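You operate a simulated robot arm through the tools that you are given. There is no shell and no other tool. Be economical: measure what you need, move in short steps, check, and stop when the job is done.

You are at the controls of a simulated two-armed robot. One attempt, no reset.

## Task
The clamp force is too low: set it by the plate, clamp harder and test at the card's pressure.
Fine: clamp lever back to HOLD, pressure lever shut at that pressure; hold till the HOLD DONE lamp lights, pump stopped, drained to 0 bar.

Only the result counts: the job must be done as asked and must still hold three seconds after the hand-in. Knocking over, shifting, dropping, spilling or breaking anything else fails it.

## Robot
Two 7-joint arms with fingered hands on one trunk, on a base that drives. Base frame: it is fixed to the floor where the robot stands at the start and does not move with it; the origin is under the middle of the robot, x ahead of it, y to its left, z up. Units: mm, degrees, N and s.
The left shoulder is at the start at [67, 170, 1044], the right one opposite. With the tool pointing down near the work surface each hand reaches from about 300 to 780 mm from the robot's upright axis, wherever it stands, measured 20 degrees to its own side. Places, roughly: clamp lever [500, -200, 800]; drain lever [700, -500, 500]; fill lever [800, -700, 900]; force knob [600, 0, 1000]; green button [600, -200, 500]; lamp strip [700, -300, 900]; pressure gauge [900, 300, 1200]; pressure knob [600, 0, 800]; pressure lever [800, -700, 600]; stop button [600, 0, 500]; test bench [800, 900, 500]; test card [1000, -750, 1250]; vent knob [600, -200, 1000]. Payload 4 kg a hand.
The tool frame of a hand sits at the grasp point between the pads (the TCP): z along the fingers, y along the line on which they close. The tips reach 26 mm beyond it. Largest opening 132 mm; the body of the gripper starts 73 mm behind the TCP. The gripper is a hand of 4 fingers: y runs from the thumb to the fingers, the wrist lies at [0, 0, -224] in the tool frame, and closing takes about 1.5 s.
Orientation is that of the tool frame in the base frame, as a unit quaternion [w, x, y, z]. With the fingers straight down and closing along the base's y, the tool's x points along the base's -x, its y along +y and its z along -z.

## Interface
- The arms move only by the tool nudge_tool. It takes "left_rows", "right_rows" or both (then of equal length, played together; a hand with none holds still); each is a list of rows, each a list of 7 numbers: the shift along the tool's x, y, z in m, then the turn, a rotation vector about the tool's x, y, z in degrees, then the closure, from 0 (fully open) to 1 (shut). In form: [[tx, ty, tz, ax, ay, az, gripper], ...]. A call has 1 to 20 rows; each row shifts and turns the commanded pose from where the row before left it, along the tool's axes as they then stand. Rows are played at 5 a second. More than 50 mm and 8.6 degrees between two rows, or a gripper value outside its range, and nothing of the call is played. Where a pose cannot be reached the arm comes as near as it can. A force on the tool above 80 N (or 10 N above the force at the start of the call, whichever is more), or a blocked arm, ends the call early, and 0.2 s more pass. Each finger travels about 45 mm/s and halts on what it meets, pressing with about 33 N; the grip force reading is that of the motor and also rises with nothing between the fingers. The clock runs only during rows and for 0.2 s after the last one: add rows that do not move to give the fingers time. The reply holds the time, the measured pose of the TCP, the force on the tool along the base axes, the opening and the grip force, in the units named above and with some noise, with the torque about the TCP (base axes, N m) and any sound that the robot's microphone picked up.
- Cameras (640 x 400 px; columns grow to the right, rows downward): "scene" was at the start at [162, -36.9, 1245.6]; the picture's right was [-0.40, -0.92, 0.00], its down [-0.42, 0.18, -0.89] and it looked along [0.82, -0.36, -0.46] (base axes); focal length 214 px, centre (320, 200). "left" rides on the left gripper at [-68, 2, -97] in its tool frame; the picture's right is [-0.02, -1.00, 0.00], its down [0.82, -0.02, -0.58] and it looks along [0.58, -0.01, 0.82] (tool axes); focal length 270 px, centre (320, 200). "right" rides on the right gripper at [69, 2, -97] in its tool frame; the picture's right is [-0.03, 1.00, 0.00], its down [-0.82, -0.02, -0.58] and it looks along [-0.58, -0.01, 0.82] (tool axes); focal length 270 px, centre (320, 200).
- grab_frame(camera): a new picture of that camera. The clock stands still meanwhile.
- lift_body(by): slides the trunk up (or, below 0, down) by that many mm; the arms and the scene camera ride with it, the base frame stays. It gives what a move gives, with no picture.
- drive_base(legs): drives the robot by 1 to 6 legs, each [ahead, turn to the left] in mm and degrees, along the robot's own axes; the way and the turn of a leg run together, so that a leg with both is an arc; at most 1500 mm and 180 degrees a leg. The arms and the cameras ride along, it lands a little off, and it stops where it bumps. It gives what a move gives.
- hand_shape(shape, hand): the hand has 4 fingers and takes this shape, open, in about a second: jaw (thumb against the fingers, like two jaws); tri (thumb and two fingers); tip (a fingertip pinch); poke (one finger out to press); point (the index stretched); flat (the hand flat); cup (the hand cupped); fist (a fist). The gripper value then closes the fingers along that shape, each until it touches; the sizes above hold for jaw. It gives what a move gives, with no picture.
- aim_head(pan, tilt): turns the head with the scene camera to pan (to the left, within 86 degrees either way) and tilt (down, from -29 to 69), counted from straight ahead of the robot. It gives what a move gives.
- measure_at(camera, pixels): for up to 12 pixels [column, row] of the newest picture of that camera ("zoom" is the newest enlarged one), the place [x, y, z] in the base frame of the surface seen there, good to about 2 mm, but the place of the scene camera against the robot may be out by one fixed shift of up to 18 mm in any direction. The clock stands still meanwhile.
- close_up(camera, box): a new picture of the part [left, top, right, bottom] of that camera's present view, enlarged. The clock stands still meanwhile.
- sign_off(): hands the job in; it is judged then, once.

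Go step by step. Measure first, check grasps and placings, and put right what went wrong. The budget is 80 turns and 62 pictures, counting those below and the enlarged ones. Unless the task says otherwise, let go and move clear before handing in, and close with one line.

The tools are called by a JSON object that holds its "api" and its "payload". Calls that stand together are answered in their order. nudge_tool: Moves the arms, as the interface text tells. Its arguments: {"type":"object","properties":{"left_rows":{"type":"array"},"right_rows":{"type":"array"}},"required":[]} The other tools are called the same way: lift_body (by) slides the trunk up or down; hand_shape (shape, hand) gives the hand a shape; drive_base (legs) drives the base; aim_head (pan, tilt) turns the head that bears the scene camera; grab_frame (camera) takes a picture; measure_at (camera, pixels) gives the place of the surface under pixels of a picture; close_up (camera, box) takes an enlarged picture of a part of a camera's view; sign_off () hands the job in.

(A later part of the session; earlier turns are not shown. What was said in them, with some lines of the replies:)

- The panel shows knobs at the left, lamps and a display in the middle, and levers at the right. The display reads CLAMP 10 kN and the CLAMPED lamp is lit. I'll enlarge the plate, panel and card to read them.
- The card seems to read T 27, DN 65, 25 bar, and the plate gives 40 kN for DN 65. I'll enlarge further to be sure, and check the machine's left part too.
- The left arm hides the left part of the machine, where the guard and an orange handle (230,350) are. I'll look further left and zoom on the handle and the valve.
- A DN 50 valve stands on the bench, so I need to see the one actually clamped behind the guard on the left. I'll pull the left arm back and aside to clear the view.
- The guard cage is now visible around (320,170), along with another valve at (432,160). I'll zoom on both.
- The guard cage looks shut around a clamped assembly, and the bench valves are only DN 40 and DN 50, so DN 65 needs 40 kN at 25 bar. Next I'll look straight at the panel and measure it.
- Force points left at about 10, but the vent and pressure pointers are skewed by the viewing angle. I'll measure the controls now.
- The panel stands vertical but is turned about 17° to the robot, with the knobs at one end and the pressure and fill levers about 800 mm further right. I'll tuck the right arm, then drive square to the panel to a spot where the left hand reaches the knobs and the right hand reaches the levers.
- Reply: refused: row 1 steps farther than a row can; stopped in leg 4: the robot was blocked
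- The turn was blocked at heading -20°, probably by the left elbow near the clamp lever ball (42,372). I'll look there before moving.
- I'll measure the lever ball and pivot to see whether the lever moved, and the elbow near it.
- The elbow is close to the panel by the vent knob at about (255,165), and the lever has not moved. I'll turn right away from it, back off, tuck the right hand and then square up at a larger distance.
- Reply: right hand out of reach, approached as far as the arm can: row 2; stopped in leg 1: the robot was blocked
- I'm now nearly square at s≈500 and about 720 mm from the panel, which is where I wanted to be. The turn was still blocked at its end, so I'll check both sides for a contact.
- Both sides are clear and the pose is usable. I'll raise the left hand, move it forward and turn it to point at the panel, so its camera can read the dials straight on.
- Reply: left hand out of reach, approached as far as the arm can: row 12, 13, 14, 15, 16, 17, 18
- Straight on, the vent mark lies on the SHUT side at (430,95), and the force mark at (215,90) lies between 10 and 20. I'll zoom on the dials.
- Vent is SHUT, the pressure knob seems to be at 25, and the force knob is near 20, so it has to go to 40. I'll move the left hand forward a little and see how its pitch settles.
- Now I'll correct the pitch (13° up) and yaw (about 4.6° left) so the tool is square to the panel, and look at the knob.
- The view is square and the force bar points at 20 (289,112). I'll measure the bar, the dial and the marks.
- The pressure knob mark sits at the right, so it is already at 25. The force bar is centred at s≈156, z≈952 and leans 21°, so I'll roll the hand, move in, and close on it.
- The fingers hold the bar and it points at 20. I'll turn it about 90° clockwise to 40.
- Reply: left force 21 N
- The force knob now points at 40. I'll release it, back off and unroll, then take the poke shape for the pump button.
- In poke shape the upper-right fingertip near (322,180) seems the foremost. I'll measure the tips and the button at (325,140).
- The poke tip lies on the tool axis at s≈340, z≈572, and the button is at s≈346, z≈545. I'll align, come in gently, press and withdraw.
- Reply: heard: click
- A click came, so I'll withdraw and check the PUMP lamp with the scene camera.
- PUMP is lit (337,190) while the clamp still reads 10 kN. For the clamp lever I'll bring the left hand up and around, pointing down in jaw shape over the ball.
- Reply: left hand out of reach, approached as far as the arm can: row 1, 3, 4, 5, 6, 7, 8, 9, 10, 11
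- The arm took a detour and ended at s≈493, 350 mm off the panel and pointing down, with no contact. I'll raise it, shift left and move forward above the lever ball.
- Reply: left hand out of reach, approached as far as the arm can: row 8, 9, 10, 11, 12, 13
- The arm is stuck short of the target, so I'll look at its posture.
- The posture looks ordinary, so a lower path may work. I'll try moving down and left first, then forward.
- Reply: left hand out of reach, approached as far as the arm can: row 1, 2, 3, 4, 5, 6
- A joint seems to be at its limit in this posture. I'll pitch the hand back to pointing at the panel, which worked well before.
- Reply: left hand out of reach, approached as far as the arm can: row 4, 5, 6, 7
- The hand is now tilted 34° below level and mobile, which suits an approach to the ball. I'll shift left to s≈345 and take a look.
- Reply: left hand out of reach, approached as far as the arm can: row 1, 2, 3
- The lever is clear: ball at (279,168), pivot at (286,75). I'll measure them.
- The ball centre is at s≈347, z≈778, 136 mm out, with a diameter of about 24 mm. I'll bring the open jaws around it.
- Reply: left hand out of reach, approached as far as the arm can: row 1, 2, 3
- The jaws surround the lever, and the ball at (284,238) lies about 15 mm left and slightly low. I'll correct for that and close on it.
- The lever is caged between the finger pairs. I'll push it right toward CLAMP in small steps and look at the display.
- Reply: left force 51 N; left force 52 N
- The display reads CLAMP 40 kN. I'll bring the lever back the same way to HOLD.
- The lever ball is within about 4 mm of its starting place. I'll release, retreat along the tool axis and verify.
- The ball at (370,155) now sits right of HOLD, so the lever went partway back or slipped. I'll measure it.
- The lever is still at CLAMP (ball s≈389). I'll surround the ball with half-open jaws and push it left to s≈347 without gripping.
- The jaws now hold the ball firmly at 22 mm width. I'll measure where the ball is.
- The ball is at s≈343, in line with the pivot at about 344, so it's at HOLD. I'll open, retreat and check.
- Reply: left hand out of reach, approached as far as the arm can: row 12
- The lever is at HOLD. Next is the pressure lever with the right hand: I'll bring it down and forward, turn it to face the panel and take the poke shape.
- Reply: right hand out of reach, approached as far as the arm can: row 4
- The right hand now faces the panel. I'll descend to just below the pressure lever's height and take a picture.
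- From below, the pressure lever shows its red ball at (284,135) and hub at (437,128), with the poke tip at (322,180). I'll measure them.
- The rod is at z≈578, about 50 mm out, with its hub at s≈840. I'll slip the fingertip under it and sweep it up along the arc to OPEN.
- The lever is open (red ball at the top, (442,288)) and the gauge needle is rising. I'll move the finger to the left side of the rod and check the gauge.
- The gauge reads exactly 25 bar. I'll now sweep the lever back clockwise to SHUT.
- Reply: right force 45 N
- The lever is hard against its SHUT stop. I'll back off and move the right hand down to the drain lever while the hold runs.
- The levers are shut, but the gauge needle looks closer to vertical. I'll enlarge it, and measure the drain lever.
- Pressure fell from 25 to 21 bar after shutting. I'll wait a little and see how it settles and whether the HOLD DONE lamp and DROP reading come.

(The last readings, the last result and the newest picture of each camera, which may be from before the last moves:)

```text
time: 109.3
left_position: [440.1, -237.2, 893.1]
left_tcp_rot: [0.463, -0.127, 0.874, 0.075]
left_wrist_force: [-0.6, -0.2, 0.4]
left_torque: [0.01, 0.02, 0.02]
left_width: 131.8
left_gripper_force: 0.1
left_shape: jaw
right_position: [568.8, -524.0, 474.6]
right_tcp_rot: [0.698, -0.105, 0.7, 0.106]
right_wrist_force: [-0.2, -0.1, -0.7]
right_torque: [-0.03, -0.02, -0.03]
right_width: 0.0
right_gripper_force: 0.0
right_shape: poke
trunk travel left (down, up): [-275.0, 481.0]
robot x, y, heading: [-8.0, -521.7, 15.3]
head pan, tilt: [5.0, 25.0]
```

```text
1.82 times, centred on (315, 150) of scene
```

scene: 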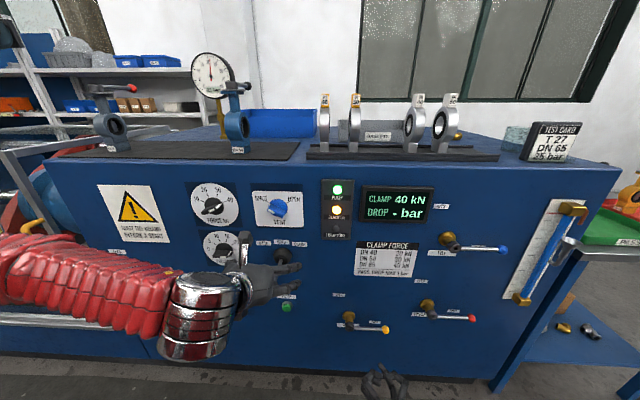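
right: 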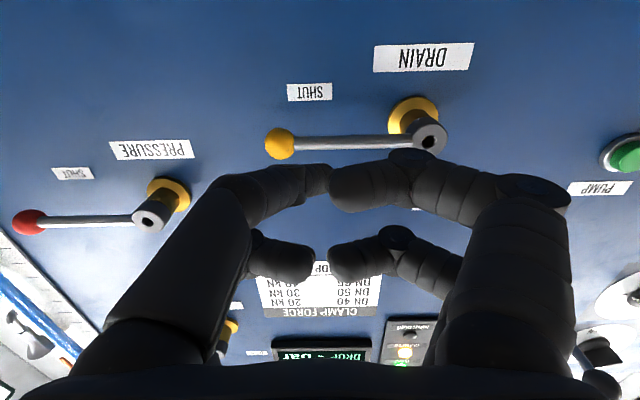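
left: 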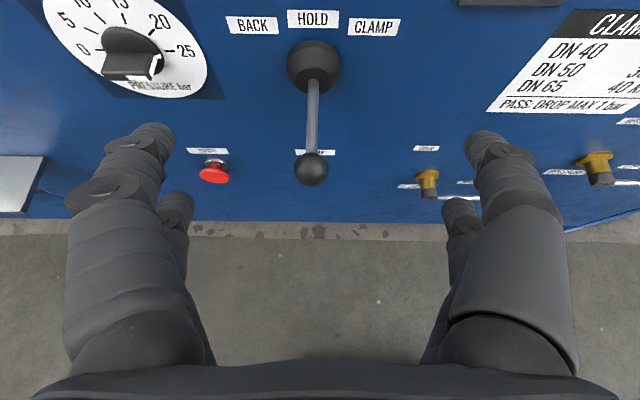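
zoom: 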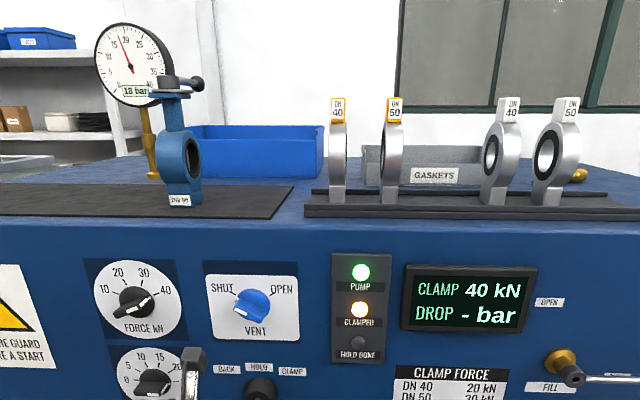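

The pressure is down to 18 bar, and DROP and the lamp are not yet set. I'll keep waiting while bringing the left hand to the stop button in poke shape.

{"api": "hand_shape", "payload": {"hand": "left", "shape": "poke"}}

{"api": "nudge_tool", "payload": {"left_rows": [[0, 0.039, 0, 0, 0, 0, 0], [0, 0.039, 0, 0, 0, 0, 0], [0, 0.039, 0, 0, 0, 0, 0], [0, 0.039, 0, 0, 0, 0, 0], [0, 0.038, 0, 0, 0, 0, 0], [-0.022, 0, 0.033, 0, 0, 0, 0], [0, 0, 0, 0, -8.5, 0, 0], [0, 0, 0, 0, -8.5, 0, 0], [0, 0, 0, 0, -8.5, 0, 0], [0, 0, 0, 0, -8.4, 0, 0], [0, 0, 0, 0, 0, 0, 0]]}}

{"api": "nudge_tool", "payload": {"left_rows": [[0.04, 0, 0, 0, 0, 0, 0], [0.04, 0, 0, 0, 0, 0, 0], [0.04, 0, 0, 0, 0, 0, 0], [0.04, 0, 0, 0, 0, 0, 0], [0.04, 0, 0, 0, 0, 0, 0], [0.04, 0, 0, 0, 0, 0, 0], [0.04, 0, 0, 0, 0, 0, 0], [0, 0, 0, 0, 0, 0, 0], [0, 0, 0, 0, 0, 0, 0], [0, 0, 0, 0, 0, 0, 0], [0, 0, 0, 0, 0, 0, 0], [0, 0, 0, 0, 0, 0, 0], [0, 0, 0, 0, 0, 0, 0], [0, 0, 0, 0, 0, 0, 0]]}}

{"api": "close_up", "payload": {"camera": "scene", "box": [180, 40, 450, 260]}}

```text
time: 110.2
left_position: [440.6, -237.2, 892.1]
left_tcp_rot: [0.464, -0.128, 0.873, 0.076]
left_wrist_force: [-0.9, -0.4, 0.1]
left_torque: [0.0, 0.02, -0.01]
left_width: 0.0
left_gripper_force: 0.1
left_shape: poke
right_position: [568.8, -524.3, 475.3]
right_tcp_rot: [0.697, -0.105, 0.701, 0.106]
right_wrist_force: [-0.7, -0.1, 0.4]
right_torque: [0.0, -0.02, -0.01]
right_width: 0.0
right_gripper_force: 0.0
right_shape: poke
trunk travel left (down, up): [-275.0, 481.0]
robot x, y, heading: [-5.2, -525.7, 15.1]
head pan, tilt: [5.0, 25.0]
```

```text
time: 112.6
left_position: [462.3, -77.6, 874.0]
left_tcp_rot: [0.699, -0.1, 0.7, 0.109]
left_wrist_force: [0.3, 0.3, 0.0]
left_torque: [0.0, 0.01, -0.01]
left_width: 0.2
left_gripper_force: 0.0
left_shape: poke
left hand out of reach, approached as far as the arm can: row 1, 2, 4, 5
right_position: [569.8, -522.4, 475.2]
right_tcp_rot: [0.698, -0.104, 0.701, 0.105]
right_wrist_force: [0.1, 0.2, -0.2]
right_torque: [-0.01, 0.02, -0.01]
right_width: 0.0
right_gripper_force: 0.1
right_shape: poke
trunk travel left (down, up): [-275.0, 481.0]
robot x, y, heading: [-4.7, -522.8, 15.3]
head pan, tilt: [5.0, 25.0]
```

```text
time: 115.6
left_position: [460.8, -73.2, 594.3]
left_tcp_rot: [0.698, -0.1, 0.7, 0.11]
left_wrist_force: [-0.2, 0.4, -0.2]
left_torque: [-0.01, -0.02, -0.01]
left_width: 0.0
left_gripper_force: 0.1
left_shape: poke
right_position: [568.3, -522.3, 475.5]
right_tcp_rot: [0.698, -0.105, 0.7, 0.106]
right_wrist_force: [0.2, -0.2, -0.1]
right_torque: [-0.03, 0.0, 0.0]
right_width: 0.0
right_gripper_force: 0.0
right_shape: poke
trunk travel left (down, up): [-275.0, 481.0]
robot x, y, heading: [-8.3, -525.9, 15.2]
head pan, tilt: [5.0, 25.0]
```

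```text
1.82 times, centred on (315, 150) of scene
```

zoom: 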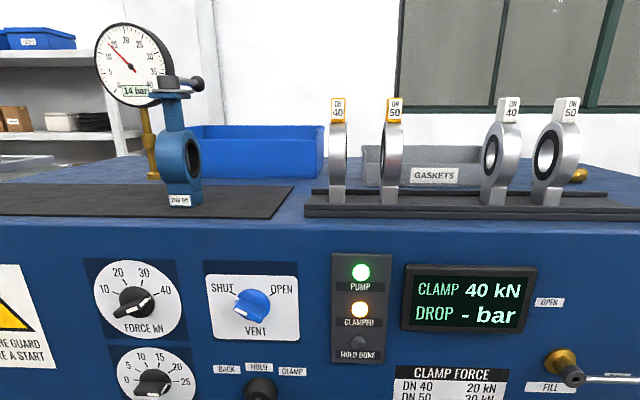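

The pressure is at 14 bar and still falling; the lamp is not lit yet, 14 s after shutting. I'll wait longer, since the lamp may simply be timed.

{"api": "nudge_tool", "payload": {"right_rows": [[0, 0, 0, 0, 0, 0, 0], [0, 0, 0, 0, 0, 0, 0], [0, 0, 0, 0, 0, 0, 0], [0, 0, 0, 0, 0, 0, 0], [0, 0, 0, 0, 0, 0, 0], [0, 0, 0, 0, 0, 0, 0], [0, 0, 0, 0, 0, 0, 0], [0, 0, 0, 0, 0, 0, 0], [0, 0, 0, 0, 0, 0, 0], [0, 0, 0, 0, 0, 0, 0], [0, 0, 0, 0, 0, 0, 0], [0, 0, 0, 0, 0, 0, 0], [0, 0, 0, 0, 0, 0, 0], [0, 0, 0, 0, 0, 0, 0], [0, 0, 0, 0, 0, 0, 0], [0, 0, 0, 0, 0, 0, 0], [0, 0, 0, 0, 0, 0, 0], [0, 0, 0, 0, 0, 0, 0], [0, 0, 0, 0, 0, 0, 0], [0, 0, 0, 0, 0, 0, 0]]}}

{"api": "nudge_tool", "payload": {"right_rows": [[0, 0, 0, 0, 0, 0, 0], [0, 0, 0, 0, 0, 0, 0], [0, 0, 0, 0, 0, 0, 0], [0, 0, 0, 0, 0, 0, 0], [0, 0, 0, 0, 0, 0, 0], [0, 0, 0, 0, 0, 0, 0], [0, 0, 0, 0, 0, 0, 0], [0, 0, 0, 0, 0, 0, 0], [0, 0, 0, 0, 0, 0, 0], [0, 0, 0, 0, 0, 0, 0], [0, 0, 0, 0, 0, 0, 0], [0, 0, 0, 0, 0, 0, 0], [0, 0, 0, 0, 0, 0, 0], [0, 0, 0, 0, 0, 0, 0], [0, 0, 0, 0, 0, 0, 0], [0, 0, 0, 0, 0, 0, 0], [0, 0, 0, 0, 0, 0, 0], [0, 0, 0, 0, 0, 0, 0], [0, 0, 0, 0, 0, 0, 0], [0, 0, 0, 0, 0, 0, 0]]}}

{"api": "nudge_tool", "payload": {"right_rows": [[0, 0, 0, 0, 0, 0, 0], [0, 0, 0, 0, 0, 0, 0], [0, 0, 0, 0, 0, 0, 0], [0, 0, 0, 0, 0, 0, 0], [0, 0, 0, 0, 0, 0, 0], [0, 0, 0, 0, 0, 0, 0], [0, 0, 0, 0, 0, 0, 0], [0, 0, 0, 0, 0, 0, 0], [0, 0, 0, 0, 0, 0, 0], [0, 0, 0, 0, 0, 0, 0], [0, 0, 0, 0, 0, 0, 0], [0, 0, 0, 0, 0, 0, 0], [0, 0, 0, 0, 0, 0, 0], [0, 0, 0, 0, 0, 0, 0], [0, 0, 0, 0, 0, 0, 0], [0, 0, 0, 0, 0, 0, 0], [0, 0, 0, 0, 0, 0, 0], [0, 0, 0, 0, 0, 0, 0], [0, 0, 0, 0, 0, 0, 0], [0, 0, 0, 0, 0, 0, 0]]}}

{"api": "grab_frame", "payload": {"camera": "scene"}}

```text
time: 119.8
left_position: [462.0, -74.5, 595.4]
left_tcp_rot: [0.698, -0.099, 0.7, 0.11]
left_wrist_force: [0.1, 0.6, 0.3]
left_torque: [0.0, -0.01, 0.01]
left_width: 0.0
left_gripper_force: 0.1
left_shape: poke
right_position: [568.5, -523.4, 475.8]
right_tcp_rot: [0.698, -0.106, 0.7, 0.106]
right_wrist_force: [0.4, 0.4, -0.3]
right_torque: [0.0, -0.01, 0.01]
right_width: 0.4
right_gripper_force: 0.1
right_shape: poke
trunk travel left (down, up): [-275.0, 481.0]
robot x, y, heading: [-4.9, -530.6, 15.0]
head pan, tilt: [5.0, 25.0]
```

```text
time: 124.0
left_position: [462.7, -74.9, 594.3]
left_tcp_rot: [0.698, -0.1, 0.7, 0.109]
left_wrist_force: [0.7, -0.5, -0.5]
left_torque: [0.01, 0.0, 0.04]
left_width: 0.0
left_gripper_force: 0.0
left_shape: poke
right_position: [569.5, -522.9, 475.2]
right_tcp_rot: [0.698, -0.105, 0.7, 0.106]
right_wrist_force: [-1.0, -0.5, 0.6]
right_torque: [0.02, 0.01, 0.0]
right_width: 0.0
right_gripper_force: 0.0
right_shape: poke
trunk travel left (down, up): [-275.0, 481.0]
robot x, y, heading: [-3.1, -523.9, 15.6]
head pan, tilt: [5.0, 25.0]
```

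```text
time: 128.2
left_position: [461.4, -74.0, 593.8]
left_tcp_rot: [0.698, -0.099, 0.701, 0.11]
left_wrist_force: [-0.4, -0.4, -0.1]
left_torque: [-0.02, 0.02, 0.01]
left_width: 0.0
left_gripper_force: 0.1
left_shape: poke
right_position: [568.4, -523.1, 476.2]
right_tcp_rot: [0.698, -0.105, 0.7, 0.106]
right_wrist_force: [-0.4, 0.9, 0.0]
right_torque: [0.03, -0.01, -0.04]
right_width: 0.1
right_gripper_force: 0.0
right_shape: poke
trunk travel left (down, up): [-275.0, 481.0]
robot x, y, heading: [-3.7, -529.9, 15.3]
head pan, tilt: [5.0, 25.0]
```

```text
5 pictures are left
```

scene: 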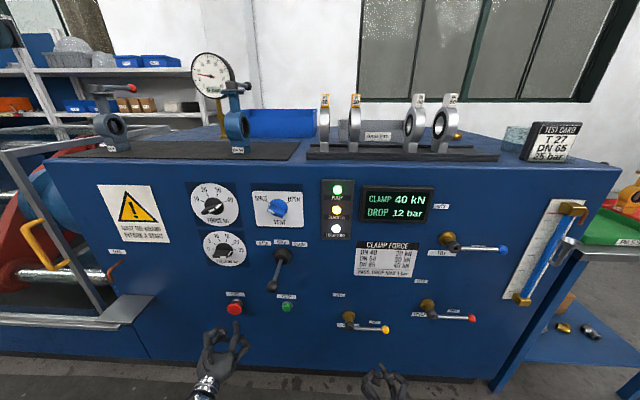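

HOLD DONE is lit (337,229) and DROP reads 12 bar, so the hold ran out with a real leak. I'll look once at the LEAK pipe and clamp to see where it comes from.

{"api": "close_up", "payload": {"camera": "scene", "box": [0, 180, 170, 330]}}

```text
2.67 times, centred on (85, 255) of scene
```

zoom: 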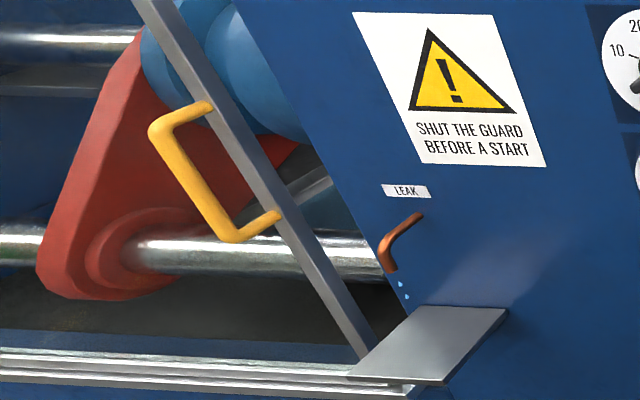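

Water drips from the LEAK pipe (403,290), so the valve's own seat leaks and DROP 12 bar is a true result. Now I'll stop the pump with the left finger.

{"api": "nudge_tool", "payload": {"left_rows": [[0.024, 0.0224, 0, 0, 0, 0, 0], [0.023, 0.0223, 0, 0, 0, 0, 0], [0, 0, 0.035, 0, 0, 0, 0], [0, 0, 0.03, 0, 0, 0, 0], [0, 0, 0.006, 0, 0, 0, 0], [0, 0, 0.005, 0, 0, 0, 0], [0, 0, 0.005, 0, 0, 0, 0], [0, 0, 0.005, 0, 0, 0, 0], [0, 0, 0.003, 0, 0, 0, 0], [0, 0, 0, 0, 0, 0, 0]]}}

```text
time: 130.4
left_position: [531.7, -6.0, 547.0]
left_tcp_rot: [0.698, -0.097, 0.701, 0.108]
left_wrist_force: [-31.4, -18.4, 5.3]
left_torque: [0.09, -0.17, -0.15]
left_width: 0.0
left_gripper_force: 0.2
left_shape: poke
right_position: [567.6, -523.4, 476.1]
right_tcp_rot: [0.699, -0.104, 0.699, 0.106]
right_wrist_force: [0.1, 0.3, 1.3]
right_torque: [-0.01, 0.06, 0.01]
right_width: 0.0
right_gripper_force: 0.1
right_shape: poke
trunk travel left (down, up): [-275.0, 481.0]
robot x, y, heading: [-9.8, -526.7, 15.2]
head pan, tilt: [5.0, 25.0]
heard: click
```

The stop button clicked. I'll withdraw the left hand and sweep the drain lever up to OPEN with the right finger, then check.

{"api": "nudge_tool", "payload": {"left_rows": [[0, 0, -0.04, 0, 0, 0, 0], [0, 0, -0.04, 0, 0, 0, 0], [0, 0, -0.03, 0, 0, 0, 0], [0, 0, 0, 0, 0, 0, 0]]}}

{"api": "nudge_tool", "payload": {"right_rows": [[0, 0.0, 0.036, 0, 0, 0, 0], [0, 0, 0.036, 0, 0, 0, 0], [0, 0, 0.036, 0, 0, 0, 0], [-0.0105, 0, 0, 0, 0, 0, 0], [-0.0167, -0.001, 0, 0, 0, 0, 0], [-0.0166, 0.0019, 0, 0, 0, 0, 0], [-0.0161, 0.0048, 0, 0, 0, 0, 0], [-0.015, 0.0075, 0, 0, 0, 0, 0], [-0.0134, 0.01, 0, 0, 0, 0, 0], [-0.0115, 0.0122, 0, 0, 0, 0, 0], [-0.0092, 0.0139, 0, 0, 0, 0, 0], [-0.0067, 0.0154, 0, 0, 0, 0, 0], [-0.0038, 0.0163, 0, 0, 0, 0, 0], [0, 0.004, 0, 0, 0, 0, 0], [0, 0, 0, 0, 0, 0, 0], [0, -0.006, -0.03, 0, 0, 0, 0], [0, 0, -0.04, 0, 0, 0, 0], [0, 0, -0.03, 0, 0, 0, 0], [0, 0, 0, 0, 0, 0, 0]]}}

{"api": "nudge_tool", "payload": {"left_rows": [[0, 0, 0, 0, 0, 0, 0], [0, 0, 0, 0, 0, 0, 0], [0, 0, 0, 0, 0, 0, 0], [0, 0, 0, 0, 0, 0, 0], [0, 0, 0, 0, 0, 0, 0], [0, 0, 0, 0, 0, 0, 0], [0, 0, 0, 0, 0, 0, 0], [0, 0, 0, 0, 0, 0, 0], [0, 0, 0, 0, 0, 0, 0], [0, 0, 0, 0, 0, 0, 0], [0, 0, 0, 0, 0, 0, 0], [0, 0, 0, 0, 0, 0, 0], [0, 0, 0, 0, 0, 0, 0], [0, 0, 0, 0, 0, 0, 0], [0, 0, 0, 0, 0, 0, 0], [0, 0, 0, 0, 0, 0, 0]]}}

{"api": "grab_frame", "payload": {"camera": "scene"}}

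```text
time: 131.4
left_position: [426.9, -36.6, 548.7]
left_tcp_rot: [0.699, -0.099, 0.7, 0.109]
left_wrist_force: [-0.1, 0.7, -0.3]
left_torque: [0.04, -0.02, 0.02]
left_width: 0.0
left_gripper_force: 0.1
left_shape: poke
right_position: [569.8, -524.1, 475.9]
right_tcp_rot: [0.698, -0.105, 0.7, 0.106]
right_wrist_force: [-0.6, 0.2, -1.3]
right_torque: [0.02, 0.0, 0.02]
right_width: 0.0
right_gripper_force: 0.1
right_shape: poke
trunk travel left (down, up): [-275.0, 481.0]
robot x, y, heading: [-5.7, -525.8, 15.2]
head pan, tilt: [5.0, 25.0]
```

```text
time: 135.4
left_position: [427.1, -35.5, 548.2]
left_tcp_rot: [0.698, -0.1, 0.7, 0.109]
left_wrist_force: [-0.7, -0.3, -0.1]
left_torque: [0.0, 0.01, 0.0]
left_width: 0.0
left_gripper_force: 0.0
left_shape: poke
right_position: [556.2, -446.3, 601.5]
right_tcp_rot: [0.699, -0.105, 0.7, 0.106]
right_wrist_force: [0.2, 0.3, -0.7]
right_torque: [0.01, 0.01, 0.01]
right_width: 0.1
right_gripper_force: 0.0
right_shape: poke
right hand out of reach, approached as far as the arm can: row 3
trunk travel left (down, up): [-275.0, 481.0]
robot x, y, heading: [-3.4, -522.7, 15.3]
head pan, tilt: [5.0, 25.0]
```

```text
time: 138.8
left_position: [426.5, -36.1, 547.0]
left_tcp_rot: [0.698, -0.101, 0.7, 0.111]
left_wrist_force: [-0.1, -0.2, -0.4]
left_torque: [0.01, 0.03, 0.01]
left_width: 0.3
left_gripper_force: 0.1
left_shape: poke
right_position: [557.1, -446.3, 601.6]
right_tcp_rot: [0.698, -0.104, 0.701, 0.105]
right_wrist_force: [0.0, 0.4, 0.1]
right_torque: [0.01, -0.01, 0.01]
right_width: 0.0
right_gripper_force: 0.1
right_shape: poke
trunk travel left (down, up): [-275.0, 481.0]
robot x, y, heading: [-5.3, -530.8, 15.1]
head pan, tilt: [5.0, 25.0]
```

```text
3 pictures are left
```

scene: 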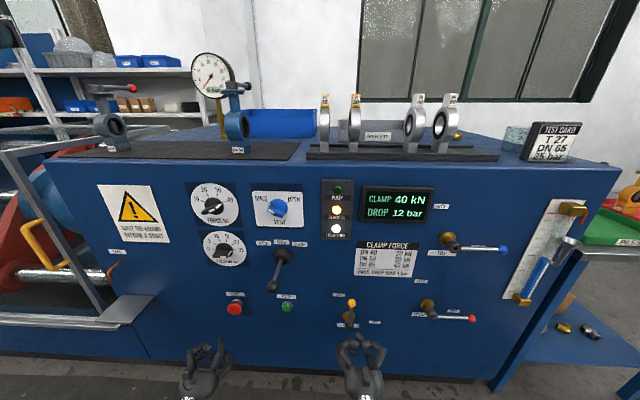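

The pump lamp is dark, the drain is open (352,303), HOLD DONE is lit and the needle is near 0. I'll confirm the gauge.

{"api": "close_up", "payload": {"camera": "scene", "box": [180, 40, 450, 260]}}

```text
1.82 times, centred on (315, 150) of scene
```

zoom: 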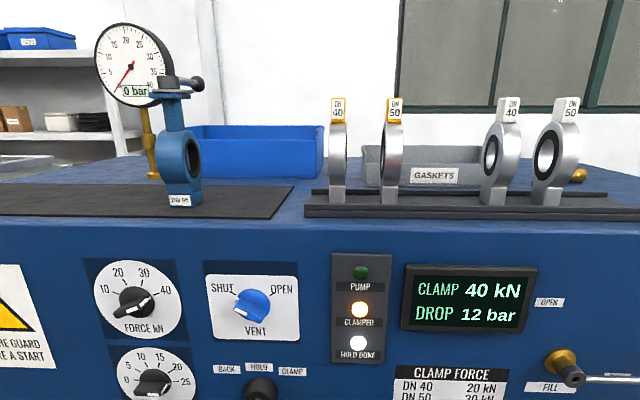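

The gauge reads 0 bar, the pump is off, the clamp holds 40 kN, HOLD DONE is lit and both hands are clear. I'm handing in.

{"api": "sign_off", "payload": {}}

```text
The job is handed in.
```

The clamp is set to 40 kN for DN 65 and the test ran at 25 bar until HOLD DONE lit, but the valve failed: DROP was 12 bar against the plate's 1 bar maximum, with water dripping from the LEAK pipe. The clamp lever is at HOLD, the pressure lever is shut, the pump is stopped, and the bench is drained to 0 bar with the drain lever left open.
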